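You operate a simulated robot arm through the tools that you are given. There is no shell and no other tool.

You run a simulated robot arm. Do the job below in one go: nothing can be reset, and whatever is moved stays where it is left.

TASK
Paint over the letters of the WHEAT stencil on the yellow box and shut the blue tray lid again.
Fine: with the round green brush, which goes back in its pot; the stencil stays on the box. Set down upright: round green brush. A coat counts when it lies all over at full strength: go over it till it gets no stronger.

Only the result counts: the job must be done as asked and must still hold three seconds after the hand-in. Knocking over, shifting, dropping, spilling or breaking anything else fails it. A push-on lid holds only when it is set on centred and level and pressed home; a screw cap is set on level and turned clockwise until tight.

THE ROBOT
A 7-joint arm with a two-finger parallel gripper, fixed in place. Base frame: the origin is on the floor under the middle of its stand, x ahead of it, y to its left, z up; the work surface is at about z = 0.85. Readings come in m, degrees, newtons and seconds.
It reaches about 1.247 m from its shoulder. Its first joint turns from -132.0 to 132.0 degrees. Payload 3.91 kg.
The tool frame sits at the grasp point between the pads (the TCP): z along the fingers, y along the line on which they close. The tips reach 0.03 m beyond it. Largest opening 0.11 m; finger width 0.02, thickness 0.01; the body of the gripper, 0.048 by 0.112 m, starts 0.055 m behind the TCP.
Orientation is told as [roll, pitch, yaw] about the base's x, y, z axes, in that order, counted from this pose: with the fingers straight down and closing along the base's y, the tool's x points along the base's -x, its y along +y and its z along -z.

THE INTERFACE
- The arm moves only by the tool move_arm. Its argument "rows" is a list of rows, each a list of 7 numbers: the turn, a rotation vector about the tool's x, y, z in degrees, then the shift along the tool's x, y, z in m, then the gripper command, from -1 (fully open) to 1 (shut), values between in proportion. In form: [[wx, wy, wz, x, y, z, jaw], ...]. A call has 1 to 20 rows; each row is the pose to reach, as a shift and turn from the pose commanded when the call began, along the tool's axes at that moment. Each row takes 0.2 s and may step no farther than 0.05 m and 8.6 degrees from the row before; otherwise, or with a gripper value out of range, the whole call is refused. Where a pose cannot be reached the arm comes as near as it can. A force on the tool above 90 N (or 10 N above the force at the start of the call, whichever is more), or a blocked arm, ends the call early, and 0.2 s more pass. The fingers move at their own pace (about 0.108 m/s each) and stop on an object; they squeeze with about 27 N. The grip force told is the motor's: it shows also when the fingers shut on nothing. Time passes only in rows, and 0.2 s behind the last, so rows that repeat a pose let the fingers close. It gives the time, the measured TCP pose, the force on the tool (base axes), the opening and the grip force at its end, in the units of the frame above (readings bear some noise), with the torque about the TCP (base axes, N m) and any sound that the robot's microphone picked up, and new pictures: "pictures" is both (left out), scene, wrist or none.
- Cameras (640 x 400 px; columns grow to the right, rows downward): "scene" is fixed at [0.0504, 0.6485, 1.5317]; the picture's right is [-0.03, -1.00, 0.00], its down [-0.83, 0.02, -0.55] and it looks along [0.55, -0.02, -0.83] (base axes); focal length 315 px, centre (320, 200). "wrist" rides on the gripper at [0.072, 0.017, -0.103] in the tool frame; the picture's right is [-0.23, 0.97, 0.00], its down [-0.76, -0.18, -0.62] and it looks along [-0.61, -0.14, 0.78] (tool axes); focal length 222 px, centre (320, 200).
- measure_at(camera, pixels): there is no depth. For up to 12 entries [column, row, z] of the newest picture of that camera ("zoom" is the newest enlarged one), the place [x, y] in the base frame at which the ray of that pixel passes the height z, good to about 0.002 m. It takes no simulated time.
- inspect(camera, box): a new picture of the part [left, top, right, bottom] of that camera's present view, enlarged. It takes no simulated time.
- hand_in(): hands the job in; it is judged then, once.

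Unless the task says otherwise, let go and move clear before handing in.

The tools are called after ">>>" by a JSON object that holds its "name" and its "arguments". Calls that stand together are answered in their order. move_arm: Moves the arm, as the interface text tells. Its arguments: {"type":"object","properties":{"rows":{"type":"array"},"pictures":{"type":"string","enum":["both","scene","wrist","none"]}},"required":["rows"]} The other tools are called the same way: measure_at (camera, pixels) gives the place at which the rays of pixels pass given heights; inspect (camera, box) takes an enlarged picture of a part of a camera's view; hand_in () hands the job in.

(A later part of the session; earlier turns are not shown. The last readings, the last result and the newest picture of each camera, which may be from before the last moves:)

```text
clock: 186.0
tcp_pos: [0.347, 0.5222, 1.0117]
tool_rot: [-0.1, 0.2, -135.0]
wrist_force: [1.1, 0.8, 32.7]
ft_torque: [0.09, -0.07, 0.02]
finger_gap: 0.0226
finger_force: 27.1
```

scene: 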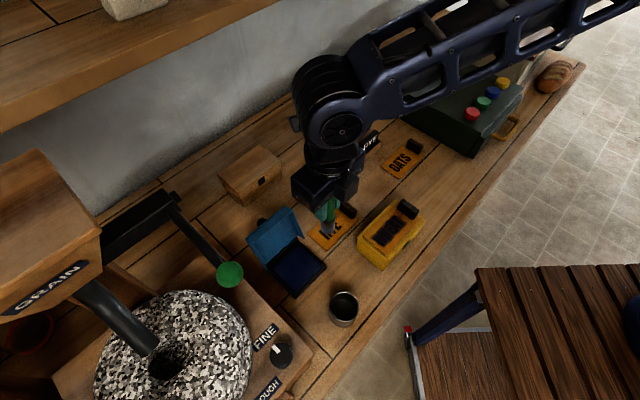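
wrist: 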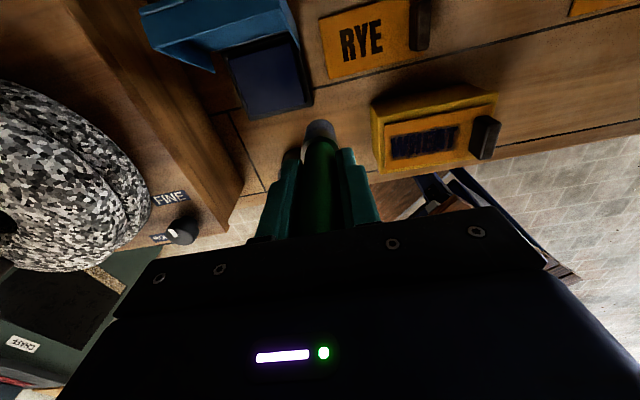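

W contact matches the T's height now (brush seated). Upper lane W→T, lower lane T→W at ~12 N.

>>> {"name": "move_arm", "arguments": {"rows": [[0, 0, 0, -0.0003, 0.0078, -0.0008, 1], [0, 0, 0, -0.0006, 0.0156, -0.0008, 1], [0, 0, 0, -0.001, 0.0233, -0.0009, 1], [0, 0, 0, -0.0013, 0.0311, -0.0009, 1], [0, 0, 0, -0.0016, 0.0389, -0.0009, 1], [0, 0, 0, -0.0019, 0.0467, -0.0009, 1], [0, 0, 0, -0.0023, 0.0544, -0.001, 1], [0, 0, 0, -0.0026, 0.0622, -0.001, 1], [0, 0, 0, -0.003, 0.07, -0.001, 1], [0, 0, 0, -0.01, 0.07, -0.001, 1], [0, 0, 0, -0.017, 0.07, -0.001, 1], [0, 0, 0, -0.0167, 0.0622, -0.001, 1], [0, 0, 0, -0.0164, 0.0544, -0.001, 1], [0, 0, 0, -0.016, 0.0467, -0.0009, 1], [0, 0, 0, -0.0157, 0.0389, -0.0009, 1], [0, 0, 0, -0.0153, 0.0311, -0.0009, 1], [0, 0, 0, -0.015, 0.0233, -0.0009, 1], [0, 0, 0, -0.0147, 0.0156, -0.0008, 1], [0, 0, 0, -0.0143, 0.0078, -0.0008, 1], [0, 0, 0, -0.014, 0.0, -0.0008, 1]], "pictures": "none"}}

>>> {"name": "move_arm", "arguments": {"rows": [[0, 0, 0, 0.007, 0.0, 0.0, 1], [0, 0, 0, 0.0067, 0.0078, 0.0, 1], [0, 0, 0, 0.0064, 0.0156, 0.0, 1], [0, 0, 0, 0.006, 0.0233, -0.0001, 1], [0, 0, 0, 0.0057, 0.0311, -0.0001, 1], [0, 0, 0, 0.0054, 0.0389, -0.0001, 1], [0, 0, 0, 0.0051, 0.0467, -0.0001, 1], [0, 0, 0, 0.0047, 0.0544, -0.0002, 1], [0, 0, 0, 0.0044, 0.0622, -0.0002, 1], [0, 0, 0, 0.004, 0.07, -0.0002, 1], [0, 0, 0, 0.0044, 0.0622, -0.0002, 1], [0, 0, 0, 0.0047, 0.0544, -0.0002, 1], [0, 0, 0, 0.0051, 0.0467, -0.0001, 1], [0, 0, 0, 0.0054, 0.0389, -0.0001, 1], [0, 0, 0, 0.0057, 0.0311, -0.0001, 1], [0, 0, 0, 0.006, 0.0233, -0.0001, 1], [0, 0, 0, 0.0064, 0.0156, 0.0, 1], [0, 0, 0, 0.0067, 0.0078, 0.0, 1], [0, 0, 0, 0.007, 0.0, 0.0, 1]], "pictures": "none"}}

>>> {"name": "move_arm", "arguments": {"rows": [[0, 0, 0, 0, 0, -0.02, 1], [0, 0, 0, 0.015, -0.015, -0.05, 1], [0, 0, 0, 0.035, -0.035, -0.08, 1], [0, 0, 0, 0.06, -0.06, -0.08, 1], [0, 0, 0, 0.0771, -0.083, -0.08, 1], [0, 0, 0, 0.0771, -0.083, -0.08, 1]], "pictures": "both"}}

>>> {"name": "inspect", "arguments": {"camera": "scene", "box": [368, 212, 406, 250]}}

>>> {"name": "inspect", "arguments": {"camera": "wrist", "box": [370, 90, 490, 170]}}

```text
clock: 190.2
tcp_pos: [0.3363, 0.5095, 1.0104]
tool_rot: [-0.1, 0.0, -134.9]
wrist_force: [9.8, -13.4, 49.4]
ft_torque: [-1.07, -0.52, 0.06]
finger_gap: 0.0233
finger_force: 27.4
```

```text
clock: 194.2
tcp_pos: [0.3423, 0.5188, 1.0128]
tool_rot: [0.0, 0.0, -134.9]
wrist_force: [0.4, -1.6, 4.0]
ft_torque: [-0.06, 0.02, -0.01]
finger_gap: 0.0228
finger_force: 26.7
```

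```text
clock: 195.6
tcp_pos: [0.3381, 0.6272, 1.0905]
tool_rot: [-0.1, -0.1, -135.0]
wrist_force: [0.5, 0.0, -0.7]
ft_torque: [0.02, -0.01, 0.0]
finger_gap: 0.0223
finger_force: 27.2
```

scene: 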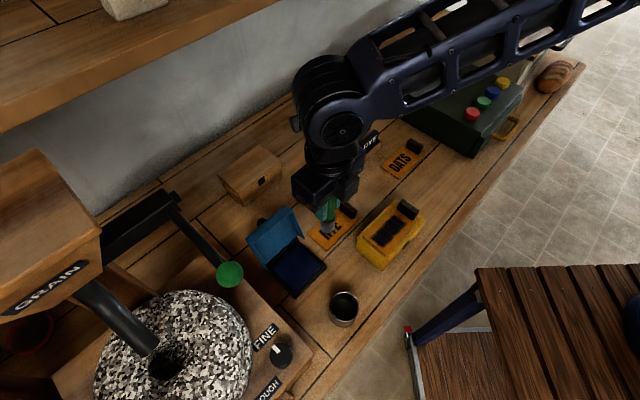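
wrist: 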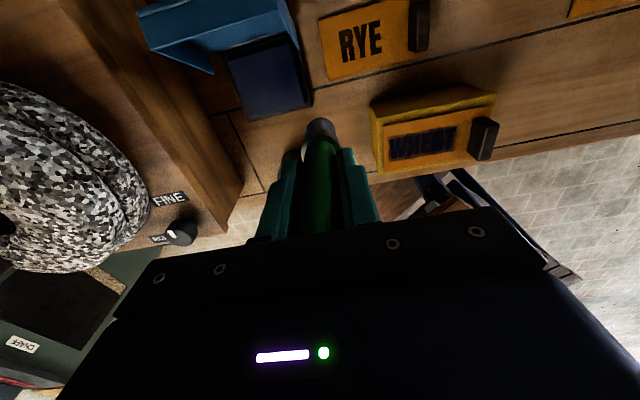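

```text
10.53 times, centred on (387, 231) of scene
```

zoom: 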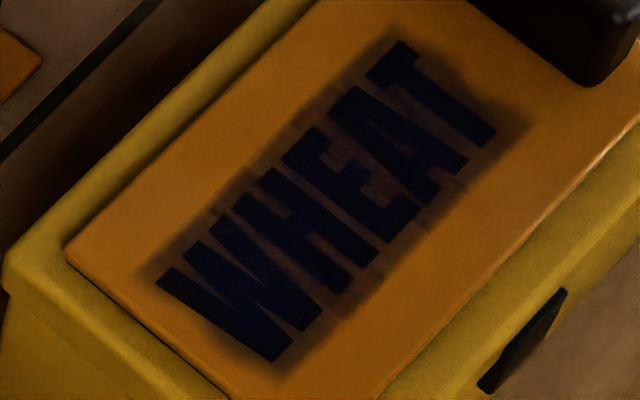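

```text
5.00 times, centred on (430, 130) of wrist
```

zoom: 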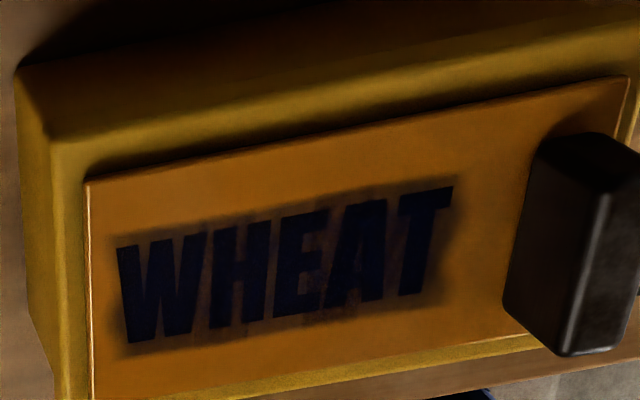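

Coverage is now even navy everywhere, but in the last T→W stroke the force rose to 49 N and the stencil's block corner moved by ~1 px (≈2 mm toward the W). I'll do the next coat only with light W→T strokes, lifting on the way back. Reloading first.

>>> {"name": "move_arm", "arguments": {"rows": [[0, 0, 0, 0.012, -0.032, 0, 1], [0, 0, 0, 0.0231, -0.0637, 0.02, 1], [0, 0, 0, 0.0231, -0.0637, 0.06, 1], [0, 0, 0, 0.0231, -0.0637, 0.1, 1], [0, 0, 0, 0.0231, -0.0637, 0.128, 1], [0, 0, 0, 0.0231, -0.0637, 0.134, 1], [0, 0, 0, 0.0231, -0.0637, 0.134, 1]], "pictures": "none"}}

>>> {"name": "move_arm", "arguments": {"rows": [[0, 0, 0, 0, 0, 0.0006, 1], [0, 0, 0, 0, 0, 0.0006, 1]], "pictures": "none"}}

```text
clock: 197.2
tcp_pos: [0.31, 0.6902, 0.9563]
tool_rot: [0.0, 0.0, -135.0]
wrist_force: [1.0, 0.3, 1.0]
ft_torque: [0.05, -0.04, -0.01]
finger_gap: 0.0225
finger_force: 26.5
```

```text
clock: 197.8
tcp_pos: [0.3091, 0.6903, 0.9568]
tool_rot: [0.1, 0.1, -135.0]
wrist_force: [0.8, 2.1, 8.3]
ft_torque: [0.3, -0.15, -0.01]
finger_gap: 0.0225
finger_force: 27.4
```

8 N on the pad; loading scrub, then over to just above the W's upper lane.

>>> {"name": "move_arm", "arguments": {"rows": [[0, 0, 0, 0, 0.006, 0.0001, 1], [0, 0, 0, 0, 0.014, 0.0001, 1], [0, 0, 0, 0.004, 0.02, 0.0001, 1], [0, 0, 0, 0.008, 0.014, 0.0001, 1], [0, 0, 0, 0.008, 0.006, 0.0001, 1], [0, 0, 0, 0.008, -0.002, 0.0001, 1], [0, 0, 0, 0.008, -0.01, 0.0001, 1], [0, 0, 0, 0.008, -0.018, 0.0001, 1], [0, 0, 0, 0.003, -0.02, 0.0001, 1], [0, 0, 0, -0.002, -0.016, 0.0001, 1], [0, 0, 0, -0.004, -0.008, 0.0001, 1], [0, 0, 0, -0.004, 0.0, 0.0001, 1], [0, 0, 0, -0.004, 0.008, 0.0001, 1], [0, 0, 0, -0.004, 0.016, 0.0001, 1], [0, 0, 0, 0.001, 0.018, 0.0001, 1], [0, 0, 0, 0.004, 0.01, 0.0001, 1], [0, 0, 0, 0.004, 0.002, 0.0001, 1], [0, 0, 0, 0.004, -0.006, 0.0001, 1], [0, 0, 0, 0, 0, 0.0001, 1], [0, 0, 0, 0, 0, 0.0001, 1]], "pictures": "none"}}

>>> {"name": "move_arm", "arguments": {"rows": [[0, 0, 0, 0, 0, -0.01, 1], [0, 0, 0, 0, 0, -0.05, 1], [0, 0, 0, 0, 0, -0.09, 1], [0, 0, 0, -0.01, 0.02, -0.125, 1], [0, 0, 0, -0.025, 0.05, -0.13, 1], [0, 0, 0, -0.05, 0.085, -0.13, 1], [0, 0, 0, -0.075, 0.12, -0.13, 1], [0, 0, 0, -0.0932, 0.1457, -0.13, 1], [0, 0, 0, -0.0932, 0.1457, -0.095, 1], [0, 0, 0, -0.0932, 0.1457, -0.065, 1], [0, 0, 0, -0.0932, 0.1457, -0.0575, 1], [0, 0, 0, -0.0932, 0.1457, -0.0565, 1], [0, 0, 0, -0.0932, 0.1457, -0.0565, 1]], "pictures": "none"}}

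>>> {"name": "move_arm", "arguments": {"rows": [[0, 0, 0, 0, 0, 0.0006, 1], [0, 0, 0, 0, 0, 0.0012, 1], [0, 0, 0, 0, 0, 0.0012, 1]], "pictures": "none"}}

```text
clock: 202.0
tcp_pos: [0.3092, 0.6899, 0.9591]
tool_rot: [0.0, 0.0, -135.0]
wrist_force: [0.0, 0.5, -1.3]
ft_torque: [0.0, 0.04, 0.02]
finger_gap: 0.0227
finger_force: 27.1
```

```text
clock: 204.8
tcp_pos: [0.3449, 0.5217, 1.0116]
tool_rot: [0.0, 0.1, -135.0]
wrist_force: [-0.3, 0.0, -0.4]
ft_torque: [0.01, -0.04, -0.01]
finger_gap: 0.0226
finger_force: 27.3
```

```text
clock: 205.6
tcp_pos: [0.345, 0.5217, 1.0114]
tool_rot: [-0.1, 0.1, -135.0]
wrist_force: [1.3, -0.2, 17.4]
ft_torque: [0.03, -0.2, 0.01]
finger_gap: 0.0225
finger_force: 27.0
```

Contact 17 N; easing 0.5 mm. Light stroke W→T on the upper lane, lift, return, and lower onto the centre lane.

>>> {"name": "move_arm", "arguments": {"rows": [[0, 0, 0, -0.0003, 0.0078, -0.0005, 1], [0, 0, 0, -0.0006, 0.0156, -0.0005, 1], [0, 0, 0, -0.001, 0.0233, -0.0005, 1], [0, 0, 0, -0.0013, 0.0311, -0.0005, 1], [0, 0, 0, -0.0016, 0.0389, -0.0005, 1], [0, 0, 0, -0.0019, 0.0467, -0.0005, 1], [0, 0, 0, -0.0023, 0.0544, -0.0006, 1], [0, 0, 0, -0.0026, 0.0622, -0.0006, 1], [0, 0, 0, -0.003, 0.07, -0.0006, 1], [0, 0, 0, -0.003, 0.07, -0.006, 1], [0, 0, 0, -0.005, 0.045, -0.006, 1], [0, 0, 0, -0.006, 0.02, -0.006, 1], [0, 0, 0, -0.007, 0.0, -0.006, 1], [0, 0, 0, -0.007, 0.0, -0.002, 1], [0, 0, 0, -0.007, 0.0, -0.0006, 1], [0, 0, 0, -0.007, 0.0, -0.0006, 1]], "pictures": "none"}}

```text
clock: 209.0
tcp_pos: [0.3415, 0.5179, 1.0112]
tool_rot: [-0.1, 0.2, -135.0]
wrist_force: [4.1, 0.1, 39.0]
ft_torque: [0.16, -0.31, 0.01]
finger_gap: 0.0225
finger_force: 27.3
```

39 N here, too hard; easing up 1.2 mm and checking.

>>> {"name": "move_arm", "arguments": {"rows": [[0, 0, 0, 0, 0, -0.0012, 1], [0, 0, 0, 0, 0, -0.0012, 1]], "pictures": "scene"}}

>>> {"name": "inspect", "arguments": {"camera": "scene", "box": [368, 212, 406, 250]}}

```text
clock: 209.6
tcp_pos: [0.3417, 0.5168, 1.0119]
tool_rot: [0.0, 0.1, -135.0]
wrist_force: [3.3, 6.0, 20.3]
ft_torque: [0.53, -0.32, 0.0]
finger_gap: 0.0225
finger_force: 27.0
```

scene: 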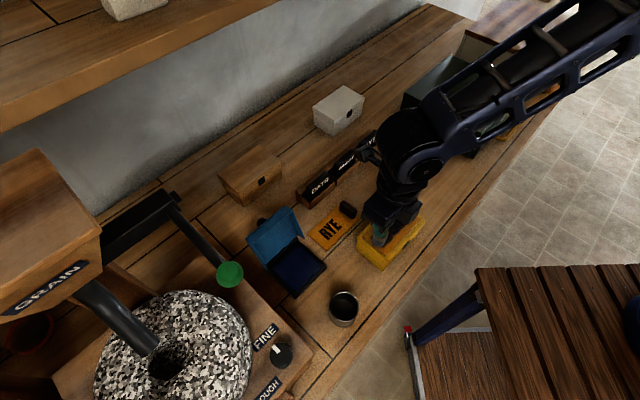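

```text
10.53 times, centred on (387, 231) of scene
```

zoom: 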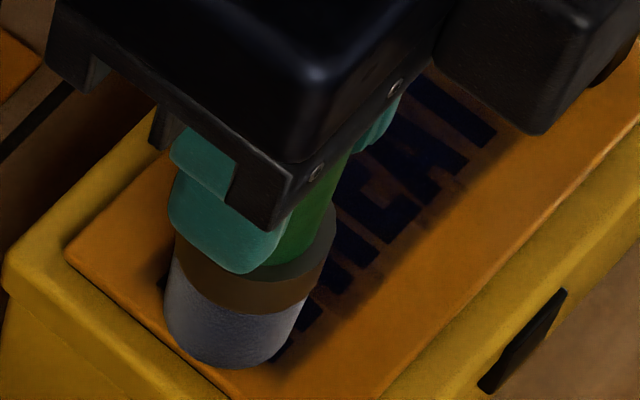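

Easing another 0.6 mm, then the light centre stroke W→T, lift, return to the lower lane.

>>> {"name": "move_arm", "arguments": {"rows": [[0, 0, 0, 0, 0, -0.0006, 1], [0, 0, 0, -0.0003, 0.0078, -0.0006, 1], [0, 0, 0, -0.0006, 0.0156, -0.0006, 1], [0, 0, 0, -0.001, 0.0233, -0.0006, 1], [0, 0, 0, -0.0013, 0.0311, -0.0006, 1], [0, 0, 0, -0.0016, 0.0389, -0.0006, 1], [0, 0, 0, -0.0019, 0.0467, -0.0006, 1], [0, 0, 0, -0.0023, 0.0544, -0.0006, 1], [0, 0, 0, -0.0026, 0.0622, -0.0006, 1], [0, 0, 0, -0.003, 0.07, -0.0006, 1], [0, 0, 0, -0.003, 0.07, -0.0006, 1]], "pictures": "none"}}

```text
clock: 212.0
tcp_pos: [0.3874, 0.4665, 1.014]
tool_rot: [0.0, 0.0, -135.0]
wrist_force: [0.9, -0.1, 0.3]
ft_torque: [-0.02, 0.0, 0.02]
finger_gap: 0.0225
finger_force: 27.0
```

Contact faded toward the T. I'll lower to light contact here and use a zigzag across the letters instead (alternating directions, so no net drag on the stencil).

>>> {"name": "move_arm", "arguments": {"rows": [[0, 0, 0, 0, 0, 0.0006, 1], [0, 0, 0, 0, 0, 0.0012, 1], [0, 0, 0, 0, 0, 0.0012, 1]], "pictures": "none"}}

>>> {"name": "move_arm", "arguments": {"rows": [[0, 0, 0, 0, 0, 0.0005, 1], [0, 0, 0, 0, 0, 0.0005, 1]], "pictures": "none"}}

```text
clock: 212.8
tcp_pos: [0.3884, 0.4659, 1.0142]
tool_rot: [0.0, 0.1, -135.0]
wrist_force: [-0.2, -0.4, -0.4]
ft_torque: [0.01, 0.01, 0.01]
finger_gap: 0.0225
finger_force: 27.1
```

```text
clock: 213.4
tcp_pos: [0.389, 0.464, 1.014]
tool_rot: [0.0, 0.1, -135.0]
wrist_force: [0.4, 0.1, -0.4]
ft_torque: [-0.04, -0.01, -0.02]
finger_gap: 0.0227
finger_force: 26.8
```

>>> {"name": "move_arm", "arguments": {"rows": [[0, 0, 0, 0, 0, 0.0006, 1], [0, 0, 0, 0, 0, 0.0006, 1]], "pictures": "none"}}

>>> {"name": "move_arm", "arguments": {"rows": [[0, 0, 0, 0, 0, 0.0005, 1], [0, 0, 0, 0, 0, 0.0005, 1]], "pictures": "none"}}

```text
clock: 214.0
tcp_pos: [0.388, 0.4666, 1.012]
tool_rot: [0.0, 0.1, -134.9]
wrist_force: [0.3, 0.1, -1.2]
ft_torque: [0.02, 0.01, 0.0]
finger_gap: 0.0227
finger_force: 26.4
```

```text
clock: 214.6
tcp_pos: [0.3879, 0.4646, 1.0129]
tool_rot: [0.0, 0.2, -135.1]
wrist_force: [-1.2, -0.7, 15.2]
ft_torque: [-0.06, 0.11, 0.02]
finger_gap: 0.0225
finger_force: 26.9
```

15 N. Zigzagging from T to W across the letter height at lighter pressure.

>>> {"name": "move_arm", "arguments": {"rows": [[0, 0, 0, 0.008, 0.0, -0.0003, 1], [0, 0, 0, -0.0078, -0.0045, -0.0003, 1], [0, 0, 0, 0.0084, -0.009, -0.0004, 1], [0, 0, 0, -0.0074, -0.0135, -0.0004, 1], [0, 0, 0, 0.0088, -0.018, -0.0005, 1], [0, 0, 0, -0.007, -0.0225, -0.0005, 1], [0, 0, 0, 0.0092, -0.027, -0.0005, 1], [0, 0, 0, -0.0066, -0.0315, -0.0006, 1], [0, 0, 0, 0.0095, -0.036, -0.0006, 1], [0, 0, 0, -0.0063, -0.0405, -0.0007, 1], [0, 0, 0, 0.0099, -0.045, -0.0007, 1], [0, 0, 0, -0.0059, -0.0495, -0.0008, 1], [0, 0, 0, 0.0103, -0.054, -0.0008, 1], [0, 0, 0, -0.0055, -0.0585, -0.0008, 1], [0, 0, 0, 0.0107, -0.063, -0.0009, 1], [0, 0, 0, -0.0052, -0.0675, -0.0009, 1], [0, 0, 0, 0.011, -0.07, -0.001, 1], [0, 0, 0, -0.005, -0.07, -0.001, 1], [0, 0, 0, 0.003, -0.07, -0.001, 1]], "pictures": "none"}}

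>>> {"name": "move_arm", "arguments": {"rows": [[0, 0, 0, 0, 0, -0.02, 1], [0, 0, 0, 0.015, -0.015, -0.05, 1], [0, 0, 0, 0.035, -0.035, -0.08, 1], [0, 0, 0, 0.06, -0.06, -0.08, 1], [0, 0, 0, 0.0771, -0.082, -0.08, 1], [0, 0, 0, 0.0771, -0.082, -0.08, 1]], "pictures": "both"}}

>>> {"name": "inspect", "arguments": {"camera": "scene", "box": [368, 212, 406, 250]}}

>>> {"name": "inspect", "arguments": {"camera": "wrist", "box": [370, 90, 490, 170]}}

>>> {"name": "inspect", "arguments": {"camera": "scene", "box": [345, 190, 435, 280]}}

```text
clock: 218.6
tcp_pos: [0.3423, 0.5172, 1.0137]
tool_rot: [-0.1, 0.0, -134.9]
wrist_force: [-0.6, 0.3, 0.4]
ft_torque: [-0.04, -0.03, -0.02]
finger_gap: 0.0225
finger_force: 26.8
```

```text
clock: 220.0
tcp_pos: [0.3378, 0.6297, 1.0917]
tool_rot: [0.0, -0.1, -135.0]
wrist_force: [0.5, 0.4, -0.4]
ft_torque: [0.01, 0.03, 0.02]
finger_gap: 0.0226
finger_force: 27.2
```

scene: 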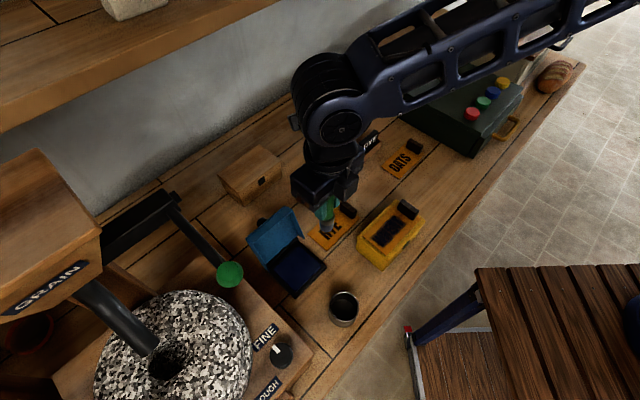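
wrist: 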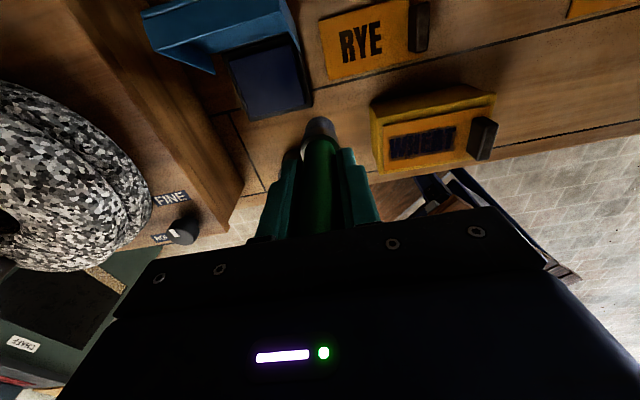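

```text
10.53 times, centred on (387, 231) of scene
```

zoom: 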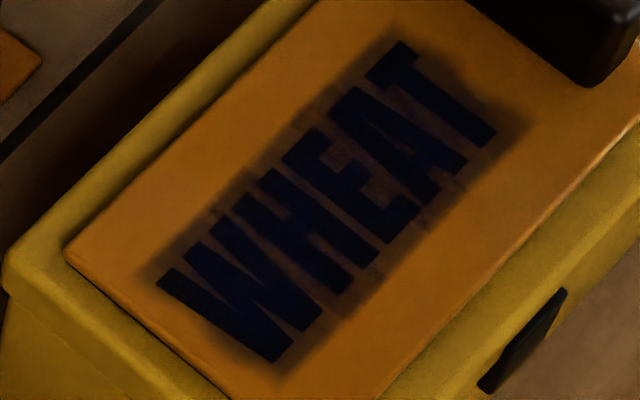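

```text
5.00 times, centred on (430, 130) of wrist
```

zoom: 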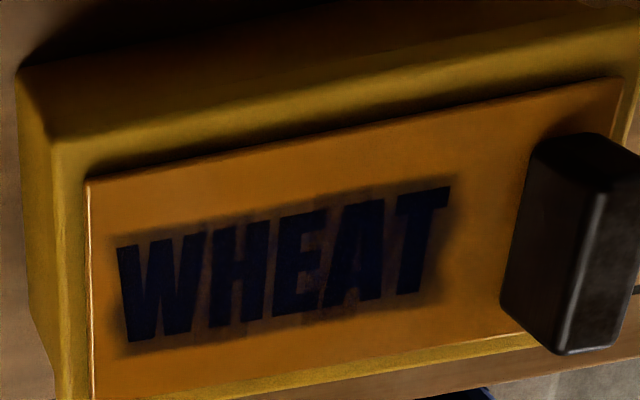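

```text
4.44 times, centred on (390, 235) of scene
```

zoom: 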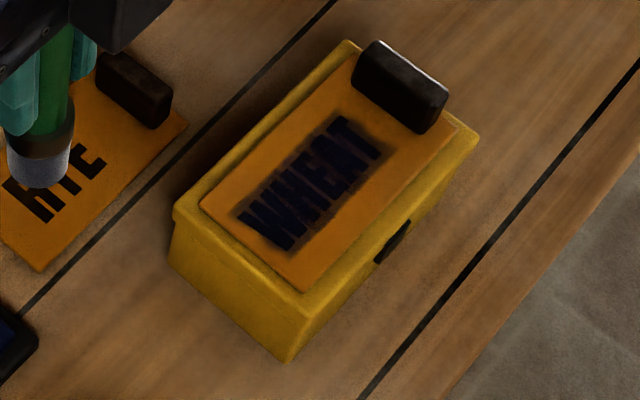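

The picture is practically unchanged from the previous coat (no stronger), evenly navy. To be sure, I'll do one more coat with a firmly loaded brush, using zigzags only.

>>> {"name": "move_arm", "arguments": {"rows": [[0, 0, 0, 0.012, -0.032, 0, 1], [0, 0, 0, 0.023, -0.0637, 0.02, 1], [0, 0, 0, 0.023, -0.0637, 0.06, 1], [0, 0, 0, 0.023, -0.0637, 0.1, 1], [0, 0, 0, 0.023, -0.0637, 0.128, 1], [0, 0, 0, 0.023, -0.0637, 0.135, 1], [0, 0, 0, 0.023, -0.0637, 0.135, 1]], "pictures": "none"}}

>>> {"name": "move_arm", "arguments": {"rows": [[0, 0, 0, 0, 0, 0.0008, 1], [0, 0, 0, 0, 0, 0.0008, 1]], "pictures": "none"}}

>>> {"name": "move_arm", "arguments": {"rows": [[0, 0, 0, 0, 0, 0.0005, 1], [0, 0, 0, 0, 0, 0.0005, 1]], "pictures": "none"}}

```text
clock: 221.6
tcp_pos: [0.3075, 0.6914, 0.9565]
tool_rot: [0.0, 0.1, -135.0]
wrist_force: [0.3, 0.3, 5.6]
ft_torque: [0.05, -0.02, 0.0]
finger_gap: 0.0224
finger_force: 27.1
```

```text
clock: 222.2
tcp_pos: [0.309, 0.6909, 0.9572]
tool_rot: [0.0, 0.1, -134.9]
wrist_force: [-5.2, -0.4, 10.7]
ft_torque: [0.01, 0.44, 0.0]
finger_gap: 0.0225
finger_force: 26.7
```

```text
clock: 222.8
tcp_pos: [0.3083, 0.6896, 0.9565]
tool_rot: [-0.1, 0.1, -135.0]
wrist_force: [-2.6, 1.7, 19.6]
ft_torque: [0.21, 0.2, 0.02]
finger_gap: 0.0224
finger_force: 27.1
```

>>> {"name": "move_arm", "arguments": {"rows": [[0, 0, 0, 0, 0.006, 0.0, 1], [0, 0, 0, 0, 0.014, 0.0, 1], [0, 0, 0, 0.004, 0.02, 0.0, 1], [0, 0, 0, 0.008, 0.014, 0.0, 1], [0, 0, 0, 0.008, 0.006, 0.0001, 1], [0, 0, 0, 0.008, -0.002, 0.0001, 1], [0, 0, 0, 0.008, -0.01, 0.0001, 1], [0, 0, 0, 0.008, -0.018, 0.0001, 1], [0, 0, 0, 0.003, -0.02, 0.0001, 1], [0, 0, 0, -0.002, -0.016, 0.0001, 1], [0, 0, 0, -0.004, -0.008, 0.0001, 1], [0, 0, 0, -0.004, 0.0, 0.0002, 1], [0, 0, 0, -0.004, 0.008, 0.0002, 1], [0, 0, 0, -0.004, 0.016, 0.0002, 1], [0, 0, 0, 0.001, 0.018, 0.0002, 1], [0, 0, 0, 0.004, 0.01, 0.0002, 1], [0, 0, 0, 0.004, 0.002, 0.0002, 1], [0, 0, 0, 0.004, -0.006, 0.0002, 1], [0, 0, 0, 0, 0, 0.0002, 1], [0, 0, 0, 0, 0, 0.0002, 1]], "pictures": "none"}}

>>> {"name": "move_arm", "arguments": {"rows": [[0, 0, 0, 0, 0, -0.01, 1], [0, 0, 0, 0, 0, -0.05, 1], [0, 0, 0, 0, 0, -0.09, 1], [0, 0, 0, -0.01, 0.02, -0.125, 1], [0, 0, 0, -0.02, 0.06, -0.13, 1], [0, 0, 0, -0.035, 0.1, -0.13, 1], [0, 0, 0, -0.05, 0.14, -0.13, 1], [0, 0, 0, -0.075, 0.18, -0.13, 1], [0, 0, 0, -0.1031, 0.2147, -0.13, 1], [0, 0, 0, -0.1031, 0.2147, -0.095, 1], [0, 0, 0, -0.1031, 0.2147, -0.065, 1], [0, 0, 0, -0.1031, 0.2147, -0.0575, 1], [0, 0, 0, -0.1031, 0.2147, -0.0575, 1]], "pictures": "none"}}

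>>> {"name": "move_arm", "arguments": {"rows": [[0, 0, 0, 0, 0, 0.0008, 1], [0, 0, 0, 0, 0, 0.0015, 1], [0, 0, 0, 0, 0, 0.0015, 1]], "pictures": "none"}}

```text
clock: 227.0
tcp_pos: [0.3078, 0.6916, 0.9547]
tool_rot: [-0.1, 0.0, -135.0]
wrist_force: [-1.5, 9.7, 35.2]
ft_torque: [0.74, 0.2, -0.01]
finger_gap: 0.0227
finger_force: 26.8
```

```text
clock: 229.8
tcp_pos: [0.3901, 0.4653, 1.014]
tool_rot: [0.0, 0.0, -135.0]
wrist_force: [0.0, -0.1, -0.6]
ft_torque: [0.01, 0.01, 0.01]
finger_gap: 0.0227
finger_force: 27.1
```

```text
clock: 230.6
tcp_pos: [0.3898, 0.4646, 1.0126]
tool_rot: [0.0, 0.1, -135.0]
wrist_force: [1.9, -1.6, 7.6]
ft_torque: [-0.19, -0.1, 0.04]
finger_gap: 0.0225
finger_force: 27.0
```

7.6 N at the T. Zigzag T→W, then back W→T.

>>> {"name": "move_arm", "arguments": {"rows": [[0, 0, 0, 0.008, 0.0, 0.0, 1], [0, 0, 0, -0.0078, -0.0045, 0.0, 1], [0, 0, 0, 0.0084, -0.009, 0.0, 1], [0, 0, 0, -0.0074, -0.0135, 0.0, 1], [0, 0, 0, 0.0088, -0.018, 0.0, 1], [0, 0, 0, -0.007, -0.0225, 0.0, 1], [0, 0, 0, 0.0092, -0.027, 0.0, 1], [0, 0, 0, -0.0066, -0.0315, 0.0, 1], [0, 0, 0, 0.0095, -0.036, 0.0, 1], [0, 0, 0, -0.0063, -0.0405, 0.0, 1], [0, 0, 0, 0.0099, -0.045, -0.0001, 1], [0, 0, 0, -0.0059, -0.0495, -0.0001, 1], [0, 0, 0, 0.0103, -0.054, -0.0001, 1], [0, 0, 0, -0.0055, -0.0585, -0.0002, 1], [0, 0, 0, 0.0107, -0.063, -0.0002, 1], [0, 0, 0, -0.0052, -0.0675, -0.0002, 1], [0, 0, 0, 0.011, -0.069, -0.0003, 1], [0, 0, 0, -0.005, -0.069, -0.0003, 1], [0, 0, 0, 0.003, -0.069, -0.0003, 1]], "pictures": "none"}}

```text
clock: 234.6
tcp_pos: [0.3392, 0.5169, 1.0119]
tool_rot: [0.0, -0.1, -134.9]
wrist_force: [-6.3, -3.7, 15.1]
ft_torque: [-0.44, 0.59, 0.03]
finger_gap: 0.0224
finger_force: 27.2
```

15 N at the W; zigzag back W→T.

>>> {"name": "move_arm", "arguments": {"rows": [[0, 0, 0, 0.0079, 0.002, -0.0001, 1], [0, 0, 0, -0.0083, 0.0065, -0.0001, 1], [0, 0, 0, 0.0075, 0.011, -0.0001, 1], [0, 0, 0, -0.0087, 0.0155, -0.0001, 1], [0, 0, 0, 0.0071, 0.02, -0.0001, 1], [0, 0, 0, -0.0091, 0.0245, 0.0, 1], [0, 0, 0, 0.0068, 0.029, 0.0, 1], [0, 0, 0, -0.0094, 0.0335, 0.0, 1], [0, 0, 0, 0.0064, 0.038, 0.0, 1], [0, 0, 0, -0.0098, 0.0425, 0.0001, 1], [0, 0, 0, 0.006, 0.047, 0.0001, 1], [0, 0, 0, -0.0102, 0.0515, 0.0001, 1], [0, 0, 0, 0.0056, 0.056, 0.0002, 1], [0, 0, 0, -0.0106, 0.0605, 0.0002, 1], [0, 0, 0, 0.0052, 0.065, 0.0002, 1], [0, 0, 0, -0.011, 0.069, 0.0003, 1], [0, 0, 0, 0.005, 0.07, 0.0003, 1], [0, 0, 0, -0.003, 0.07, 0.0003, 1]], "pictures": "none"}}

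>>> {"name": "move_arm", "arguments": {"rows": [[0, 0, 0, 0, 0, -0.02, 1], [0, 0, 0, 0.015, -0.005, -0.05, 1], [0, 0, 0, 0.04, -0.01, -0.075, 1], [0, 0, 0, 0.07, -0.03, -0.08, 1], [0, 0, 0, 0.08, -0.06, -0.08, 1], [0, 0, 0, 0.08, -0.1, -0.08, 1], [0, 0, 0, 0.08, -0.14, -0.08, 1], [0, 0, 0, 0.08, -0.152, -0.08, 1], [0, 0, 0, 0.08, -0.152, -0.08, 1]], "pictures": "both"}}

>>> {"name": "inspect", "arguments": {"camera": "scene", "box": [368, 212, 406, 250]}}

>>> {"name": "inspect", "arguments": {"camera": "wrist", "box": [370, 90, 490, 170]}}

```text
clock: 238.4
tcp_pos: [0.3907, 0.4648, 1.0121]
tool_rot: [0.0, 0.0, -135.0]
wrist_force: [-0.8, 0.0, -0.6]
ft_torque: [0.0, -0.01, 0.03]
finger_gap: 0.0226
finger_force: 26.7
```

```text
clock: 240.4
tcp_pos: [0.3387, 0.6283, 1.0914]
tool_rot: [0.1, 0.0, -135.0]
wrist_force: [0.4, 0.1, -0.1]
ft_torque: [0.0, 0.02, 0.01]
finger_gap: 0.0224
finger_force: 27.9
```

scene: 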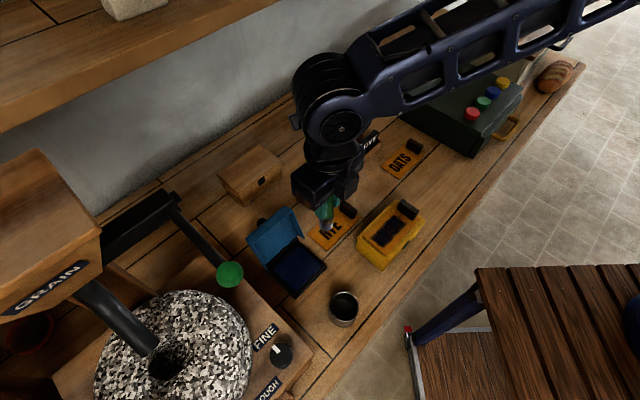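
wrist: 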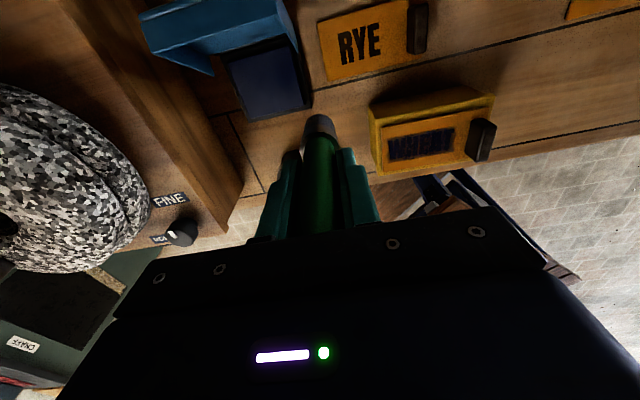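

```text
10.53 times, centred on (387, 231) of scene
```

zoom: 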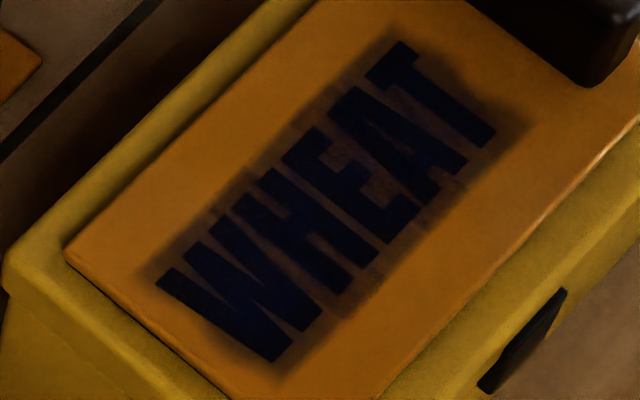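

```text
5.00 times, centred on (430, 130) of wrist
```

zoom: 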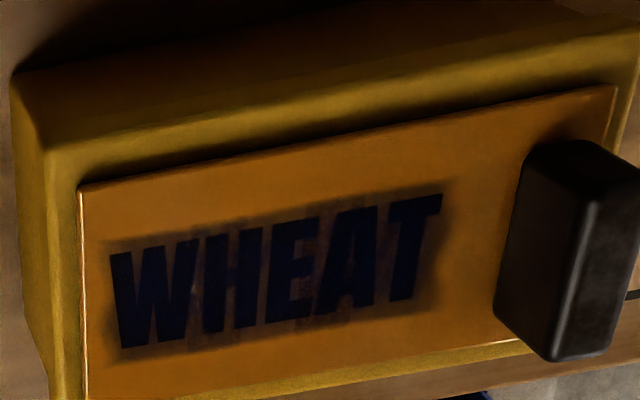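

No further change between the last two coats: the letters are at full, even navy. Let me zoom in once more on each letter to check for gaps.

>>> {"name": "inspect", "arguments": {"camera": "wrist", "box": [385, 120, 463, 168]}}

>>> {"name": "inspect", "arguments": {"camera": "scene", "box": [386, 213, 402, 231]}}

>>> {"name": "inspect", "arguments": {"camera": "scene", "box": [370, 228, 388, 248]}}

```text
8.21 times, centred on (424, 144) of wrist
```

zoom: 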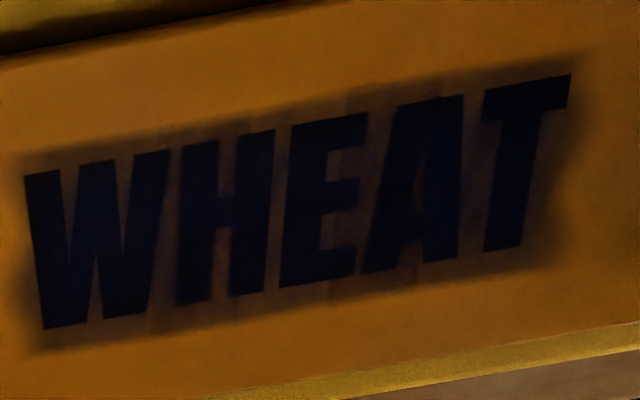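

```text
16.00 times, centred on (394, 222) of scene
```

zoom: 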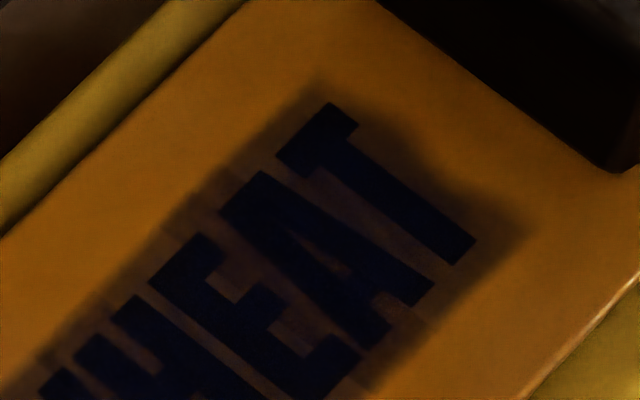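

```text
16.00 times, centred on (379, 238) of scene
```

zoom: 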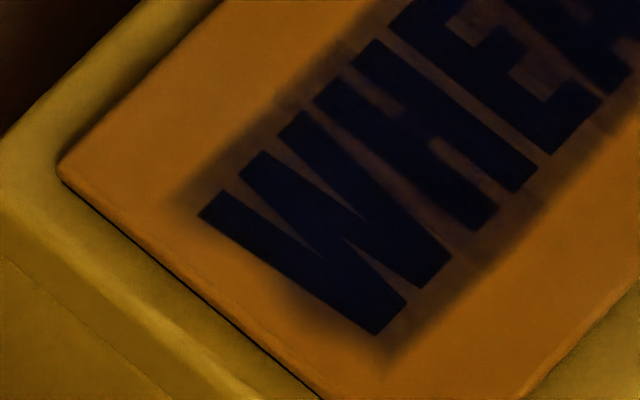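

All letters are solidly and evenly navy with paint reaching past every edge, and the last coat changed nothing. Now I'll bring the brush over its pot.

>>> {"name": "move_arm", "arguments": {"rows": [[0, 0, 0, -0.027, -0.016, 0, 1], [0, 0, 0, -0.055, -0.032, 0, 1], [0, 0, 0, -0.083, -0.048, 0, 1], [0, 0, 0, -0.1098, -0.064, 0, 1], [0, 0, 0, -0.1098, -0.064, 0.0, 1], [0, 0, 0, -0.1098, -0.064, 0.0, 1]], "pictures": "both"}}

>>> {"name": "inspect", "arguments": {"camera": "wrist", "box": [240, 40, 400, 180]}}

>>> {"name": "inspect", "arguments": {"camera": "scene", "box": [290, 220, 400, 340]}}

```text
clock: 241.8
tcp_pos: [0.2152, 0.6001, 1.0932]
tool_rot: [0.0, -0.1, -135.0]
wrist_force: [0.1, 0.2, 0.1]
ft_torque: [-0.04, 0.0, -0.01]
finger_gap: 0.0226
finger_force: 27.1
```

scene: 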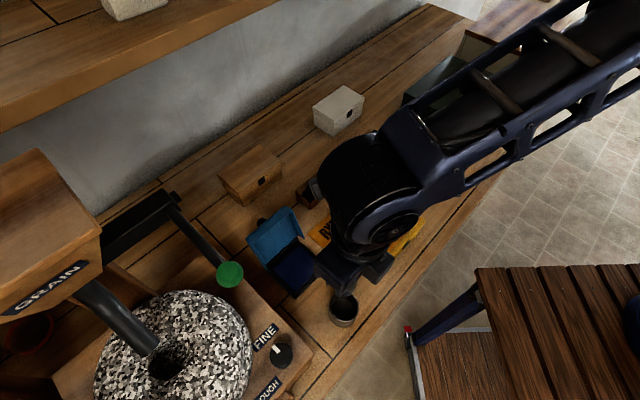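
wrist: 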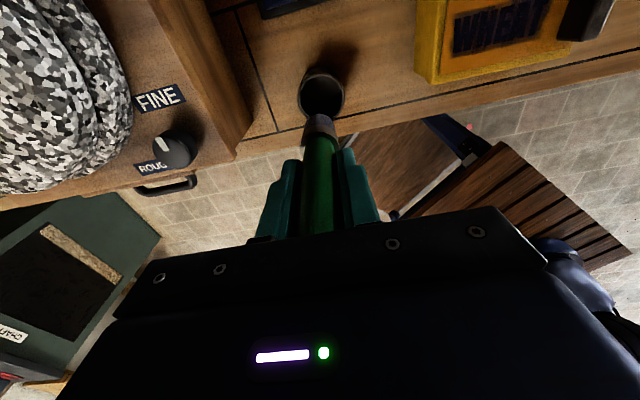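

```text
2.86 times, centred on (320, 110) of wrist
```

zoom: 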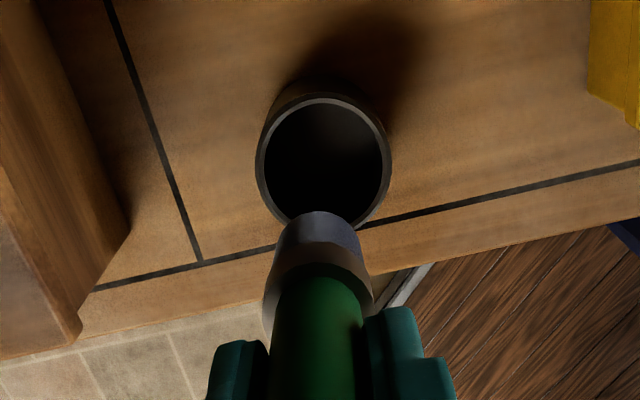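

```text
3.33 times, centred on (345, 280) of scene
```

zoom: 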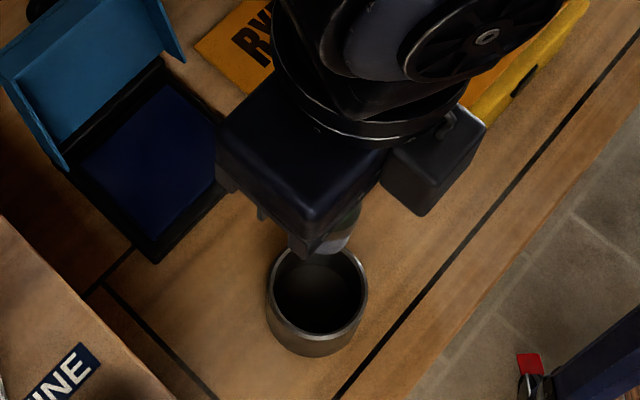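

Pot and brush are aligned (pot centre at wrist ~321,97 on the tool axis). Lowering the brush into the pot.

>>> {"name": "move_arm", "arguments": {"rows": [[0, 0, 0, 0, 0, 0.03, 1], [0, 0, 0, 0, 0, 0.06, 1], [0, 0, 0, 0, 0, 0.09, 1], [0, 0, 0, 0, 0, 0.12, 1], [0, 0, 0, 0, 0, 0.138, 1], [0, 0, 0, 0, 0, 0.138, 1]], "pictures": "both"}}

>>> {"name": "inspect", "arguments": {"camera": "wrist", "box": [240, 60, 400, 200]}}

>>> {"name": "move_arm", "arguments": {"rows": [[0, 0, 0, 0, 0, 0.002, 1], [0, 0, 0, 0, 0, 0.004, 1], [0, 0, 0, 0, 0, 0.004, 1]], "pictures": "none"}}

```text
clock: 243.2
tcp_pos: [0.2166, 0.5956, 0.9546]
tool_rot: [0.0, 0.0, -135.0]
wrist_force: [0.6, 0.1, -0.9]
ft_torque: [0.03, 0.01, -0.01]
finger_gap: 0.0227
finger_force: 26.6
```

scene: 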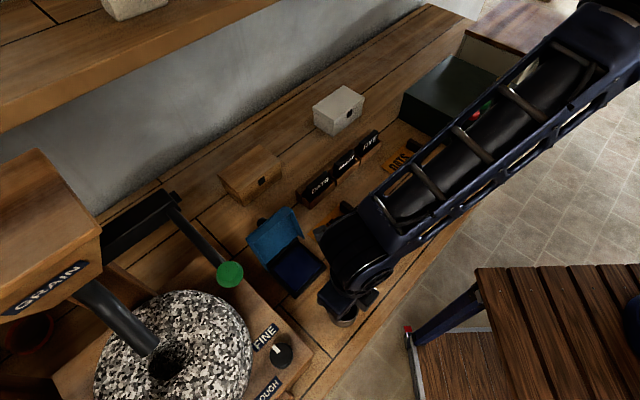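
wrist: 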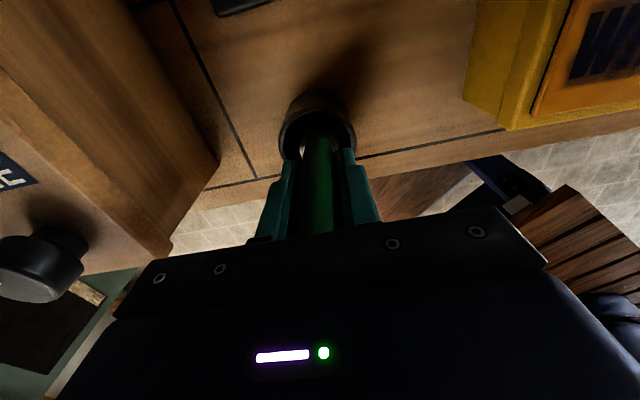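

```text
2.86 times, centred on (320, 130) of wrist
```

zoom: 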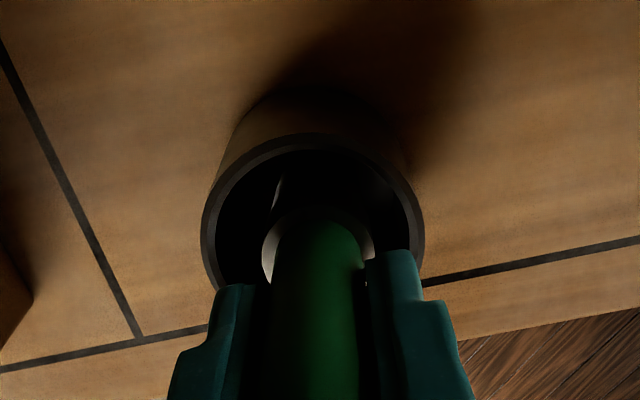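

```text
clock: 244.0
tcp_pos: [0.2154, 0.5968, 0.9473]
tool_rot: [0.0, 0.0, -135.0]
wrist_force: [-0.1, 0.5, -0.4]
ft_torque: [0.01, -0.01, 0.01]
finger_gap: 0.0226
finger_force: 26.9
```

The brush is centred in the pot; at 0.947 no contact yet. Creeping down to the pot floor.

>>> {"name": "move_arm", "arguments": {"rows": [[0, 0, 0, 0, 0, 0.001, 1], [0, 0, 0, 0, 0, 0.0015, 1], [0, 0, 0, 0, 0, 0.0015, 1]], "pictures": "none"}}

>>> {"name": "move_arm", "arguments": {"rows": [[0, 0, 0, 0, 0, 0.001, 1], [0, 0, 0, 0, 0, 0.001, 1]], "pictures": "none"}}

>>> {"name": "move_arm", "arguments": {"rows": [[0, 0, 0, 0, 0, 0.001, 1], [0, 0, 0, 0, 0, 0.001, 1]], "pictures": "none"}}

```text
clock: 244.8
tcp_pos: [0.2155, 0.5958, 0.9466]
tool_rot: [0.1, 0.0, -135.0]
wrist_force: [0.3, 0.3, 0.4]
ft_torque: [0.03, 0.0, 0.02]
finger_gap: 0.0224
finger_force: 27.0
```

```text
clock: 245.4
tcp_pos: [0.2136, 0.5956, 0.9482]
tool_rot: [0.0, 0.0, -135.1]
wrist_force: [1.0, 0.3, -0.1]
ft_torque: [-0.01, 0.03, -0.02]
finger_gap: 0.0226
finger_force: 27.0
```

```text
clock: 246.0
tcp_pos: [0.2148, 0.5973, 0.9458]
tool_rot: [0.0, 0.0, -135.1]
wrist_force: [-0.3, -0.3, -0.8]
ft_torque: [0.01, 0.02, -0.02]
finger_gap: 0.0227
finger_force: 27.2
```

>>> {"name": "move_arm", "arguments": {"rows": [[0, 0, 0, 0, 0, 0.001, 1], [0, 0, 0, 0, 0, 0.001, 1]], "pictures": "none"}}

>>> {"name": "move_arm", "arguments": {"rows": [[0, 0, 0, 0, 0, 0.001, 1], [0, 0, 0, 0, 0, 0.001, 1]], "pictures": "none"}}

```text
clock: 246.6
tcp_pos: [0.2142, 0.5982, 0.945]
tool_rot: [0.0, -0.1, -135.0]
wrist_force: [1.0, -0.1, -1.0]
ft_torque: [0.0, -0.01, -0.01]
finger_gap: 0.0227
finger_force: 27.2
```

```text
clock: 247.2
tcp_pos: [0.2135, 0.5983, 0.9453]
tool_rot: [0.0, 0.0, -135.0]
wrist_force: [-0.1, -0.5, -0.1]
ft_torque: [-0.03, 0.0, 0.01]
finger_gap: 0.0225
finger_force: 26.9
```

>>> {"name": "move_arm", "arguments": {"rows": [[0, 0, 0, 0, 0, 0.001, 1], [0, 0, 0, 0, 0, 0.001, 1]], "pictures": "none"}}

>>> {"name": "move_arm", "arguments": {"rows": [[0, 0, 0, 0, 0, 0.001, 1], [0, 0, 0, 0, 0, 0.001, 1]], "pictures": "none"}}

```text
clock: 247.8
tcp_pos: [0.2147, 0.5959, 0.9441]
tool_rot: [0.0, 0.0, -135.0]
wrist_force: [0.2, 0.5, -0.1]
ft_torque: [-0.02, -0.02, 0.0]
finger_gap: 0.0225
finger_force: 27.0
```

```text
clock: 248.4
tcp_pos: [0.215, 0.5971, 0.9428]
tool_rot: [0.0, 0.0, -135.0]
wrist_force: [1.0, -1.4, 3.7]
ft_torque: [-0.06, 0.04, -0.01]
finger_gap: 0.0225
finger_force: 26.9
```

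The bristles rest on the pot floor (3.7 N). Opening the fingers a little.

>>> {"name": "move_arm", "arguments": {"rows": [[0, 0, 0, 0, 0, 0, 0.45], [0, 0, 0, 0, 0, 0, 0.2], [0, 0, 0, 0, 0, 0, 0.0], [0, 0, 0, 0, 0, 0, 0.0]], "pictures": "both"}}

>>> {"name": "inspect", "arguments": {"camera": "wrist", "box": [240, 60, 400, 200]}}

```text
clock: 249.4
tcp_pos: [0.2147, 0.596, 0.9425]
tool_rot: [0.0, 0.1, -135.0]
wrist_force: [-1.3, 0.5, 4.4]
ft_torque: [-0.07, 0.03, 0.04]
finger_gap: 0.0549
finger_force: 0.0
```

scene: 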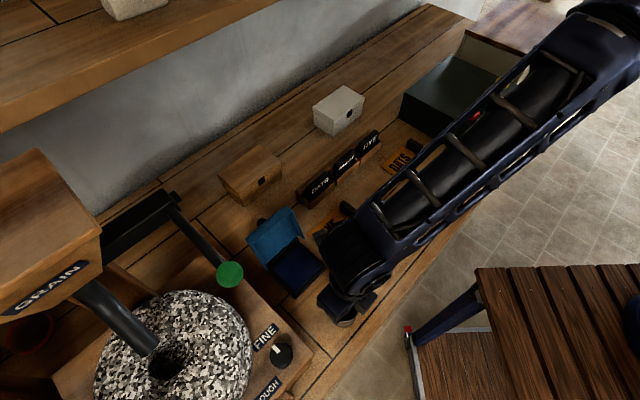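
wrist: 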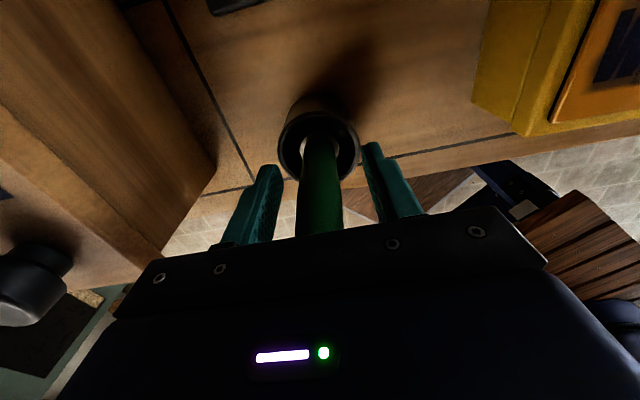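

```text
2.86 times, centred on (320, 130) of wrist
```

zoom: 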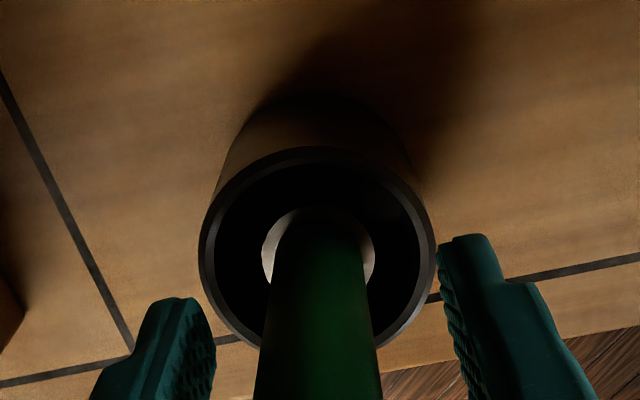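

The brush stands centred between the open fingers. Opening a bit more and rising slowly straight up.

>>> {"name": "move_arm", "arguments": {"rows": [[0, 0, 0, 0, 0, -0.001, -0.2], [0, 0, 0, 0, 0, -0.003, -0.4], [0, 0, 0, 0, 0, -0.008, -0.4], [0, 0, 0, 0, 0, -0.02, -0.4], [0, 0, 0, 0, 0, -0.035, -0.4], [0, 0, 0, 0, 0, -0.055, -0.4], [0, 0, 0, 0, 0, -0.085, -0.4], [0, 0, 0, 0, 0, -0.12, -0.4], [0, 0, 0, 0, 0, -0.14, -0.4], [0, 0, 0, 0, 0, -0.14, -0.4]], "pictures": "both"}}

>>> {"name": "inspect", "arguments": {"camera": "scene", "box": [290, 220, 400, 340]}}

>>> {"name": "inspect", "arguments": {"camera": "wrist", "box": [240, 60, 400, 200]}}

```text
clock: 251.6
tcp_pos: [0.2156, 0.5968, 1.0855]
tool_rot: [0.0, 0.0, -135.0]
wrist_force: [0.8, -0.1, 0.2]
ft_torque: [0.0, 0.03, -0.01]
finger_gap: 0.077
finger_force: 0.1
```

scene: 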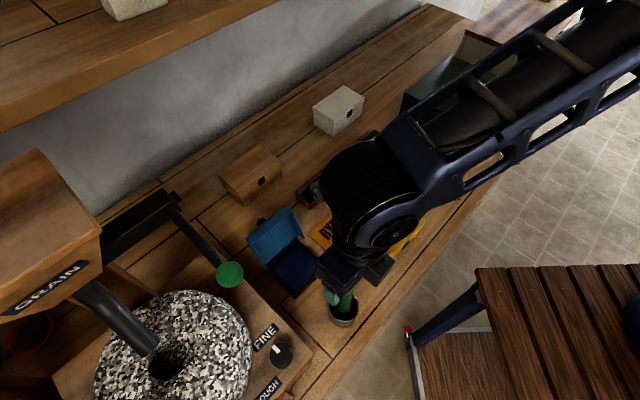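
wrist: 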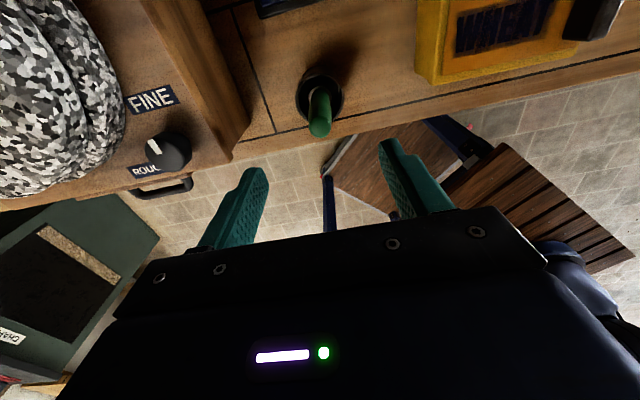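

```text
3.33 times, centred on (345, 280) of scene
```

zoom: 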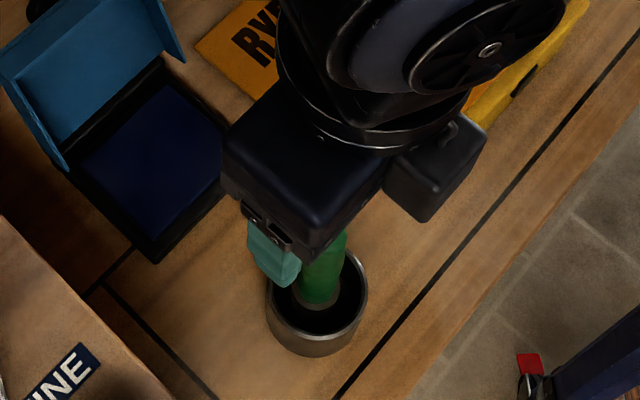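

```text
2.86 times, centred on (320, 130) of wrist
```

zoom: 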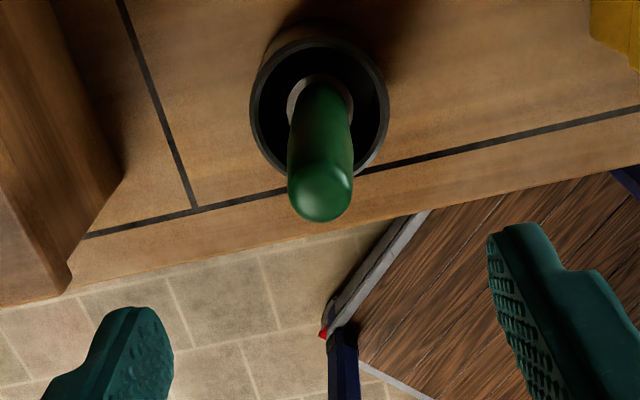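

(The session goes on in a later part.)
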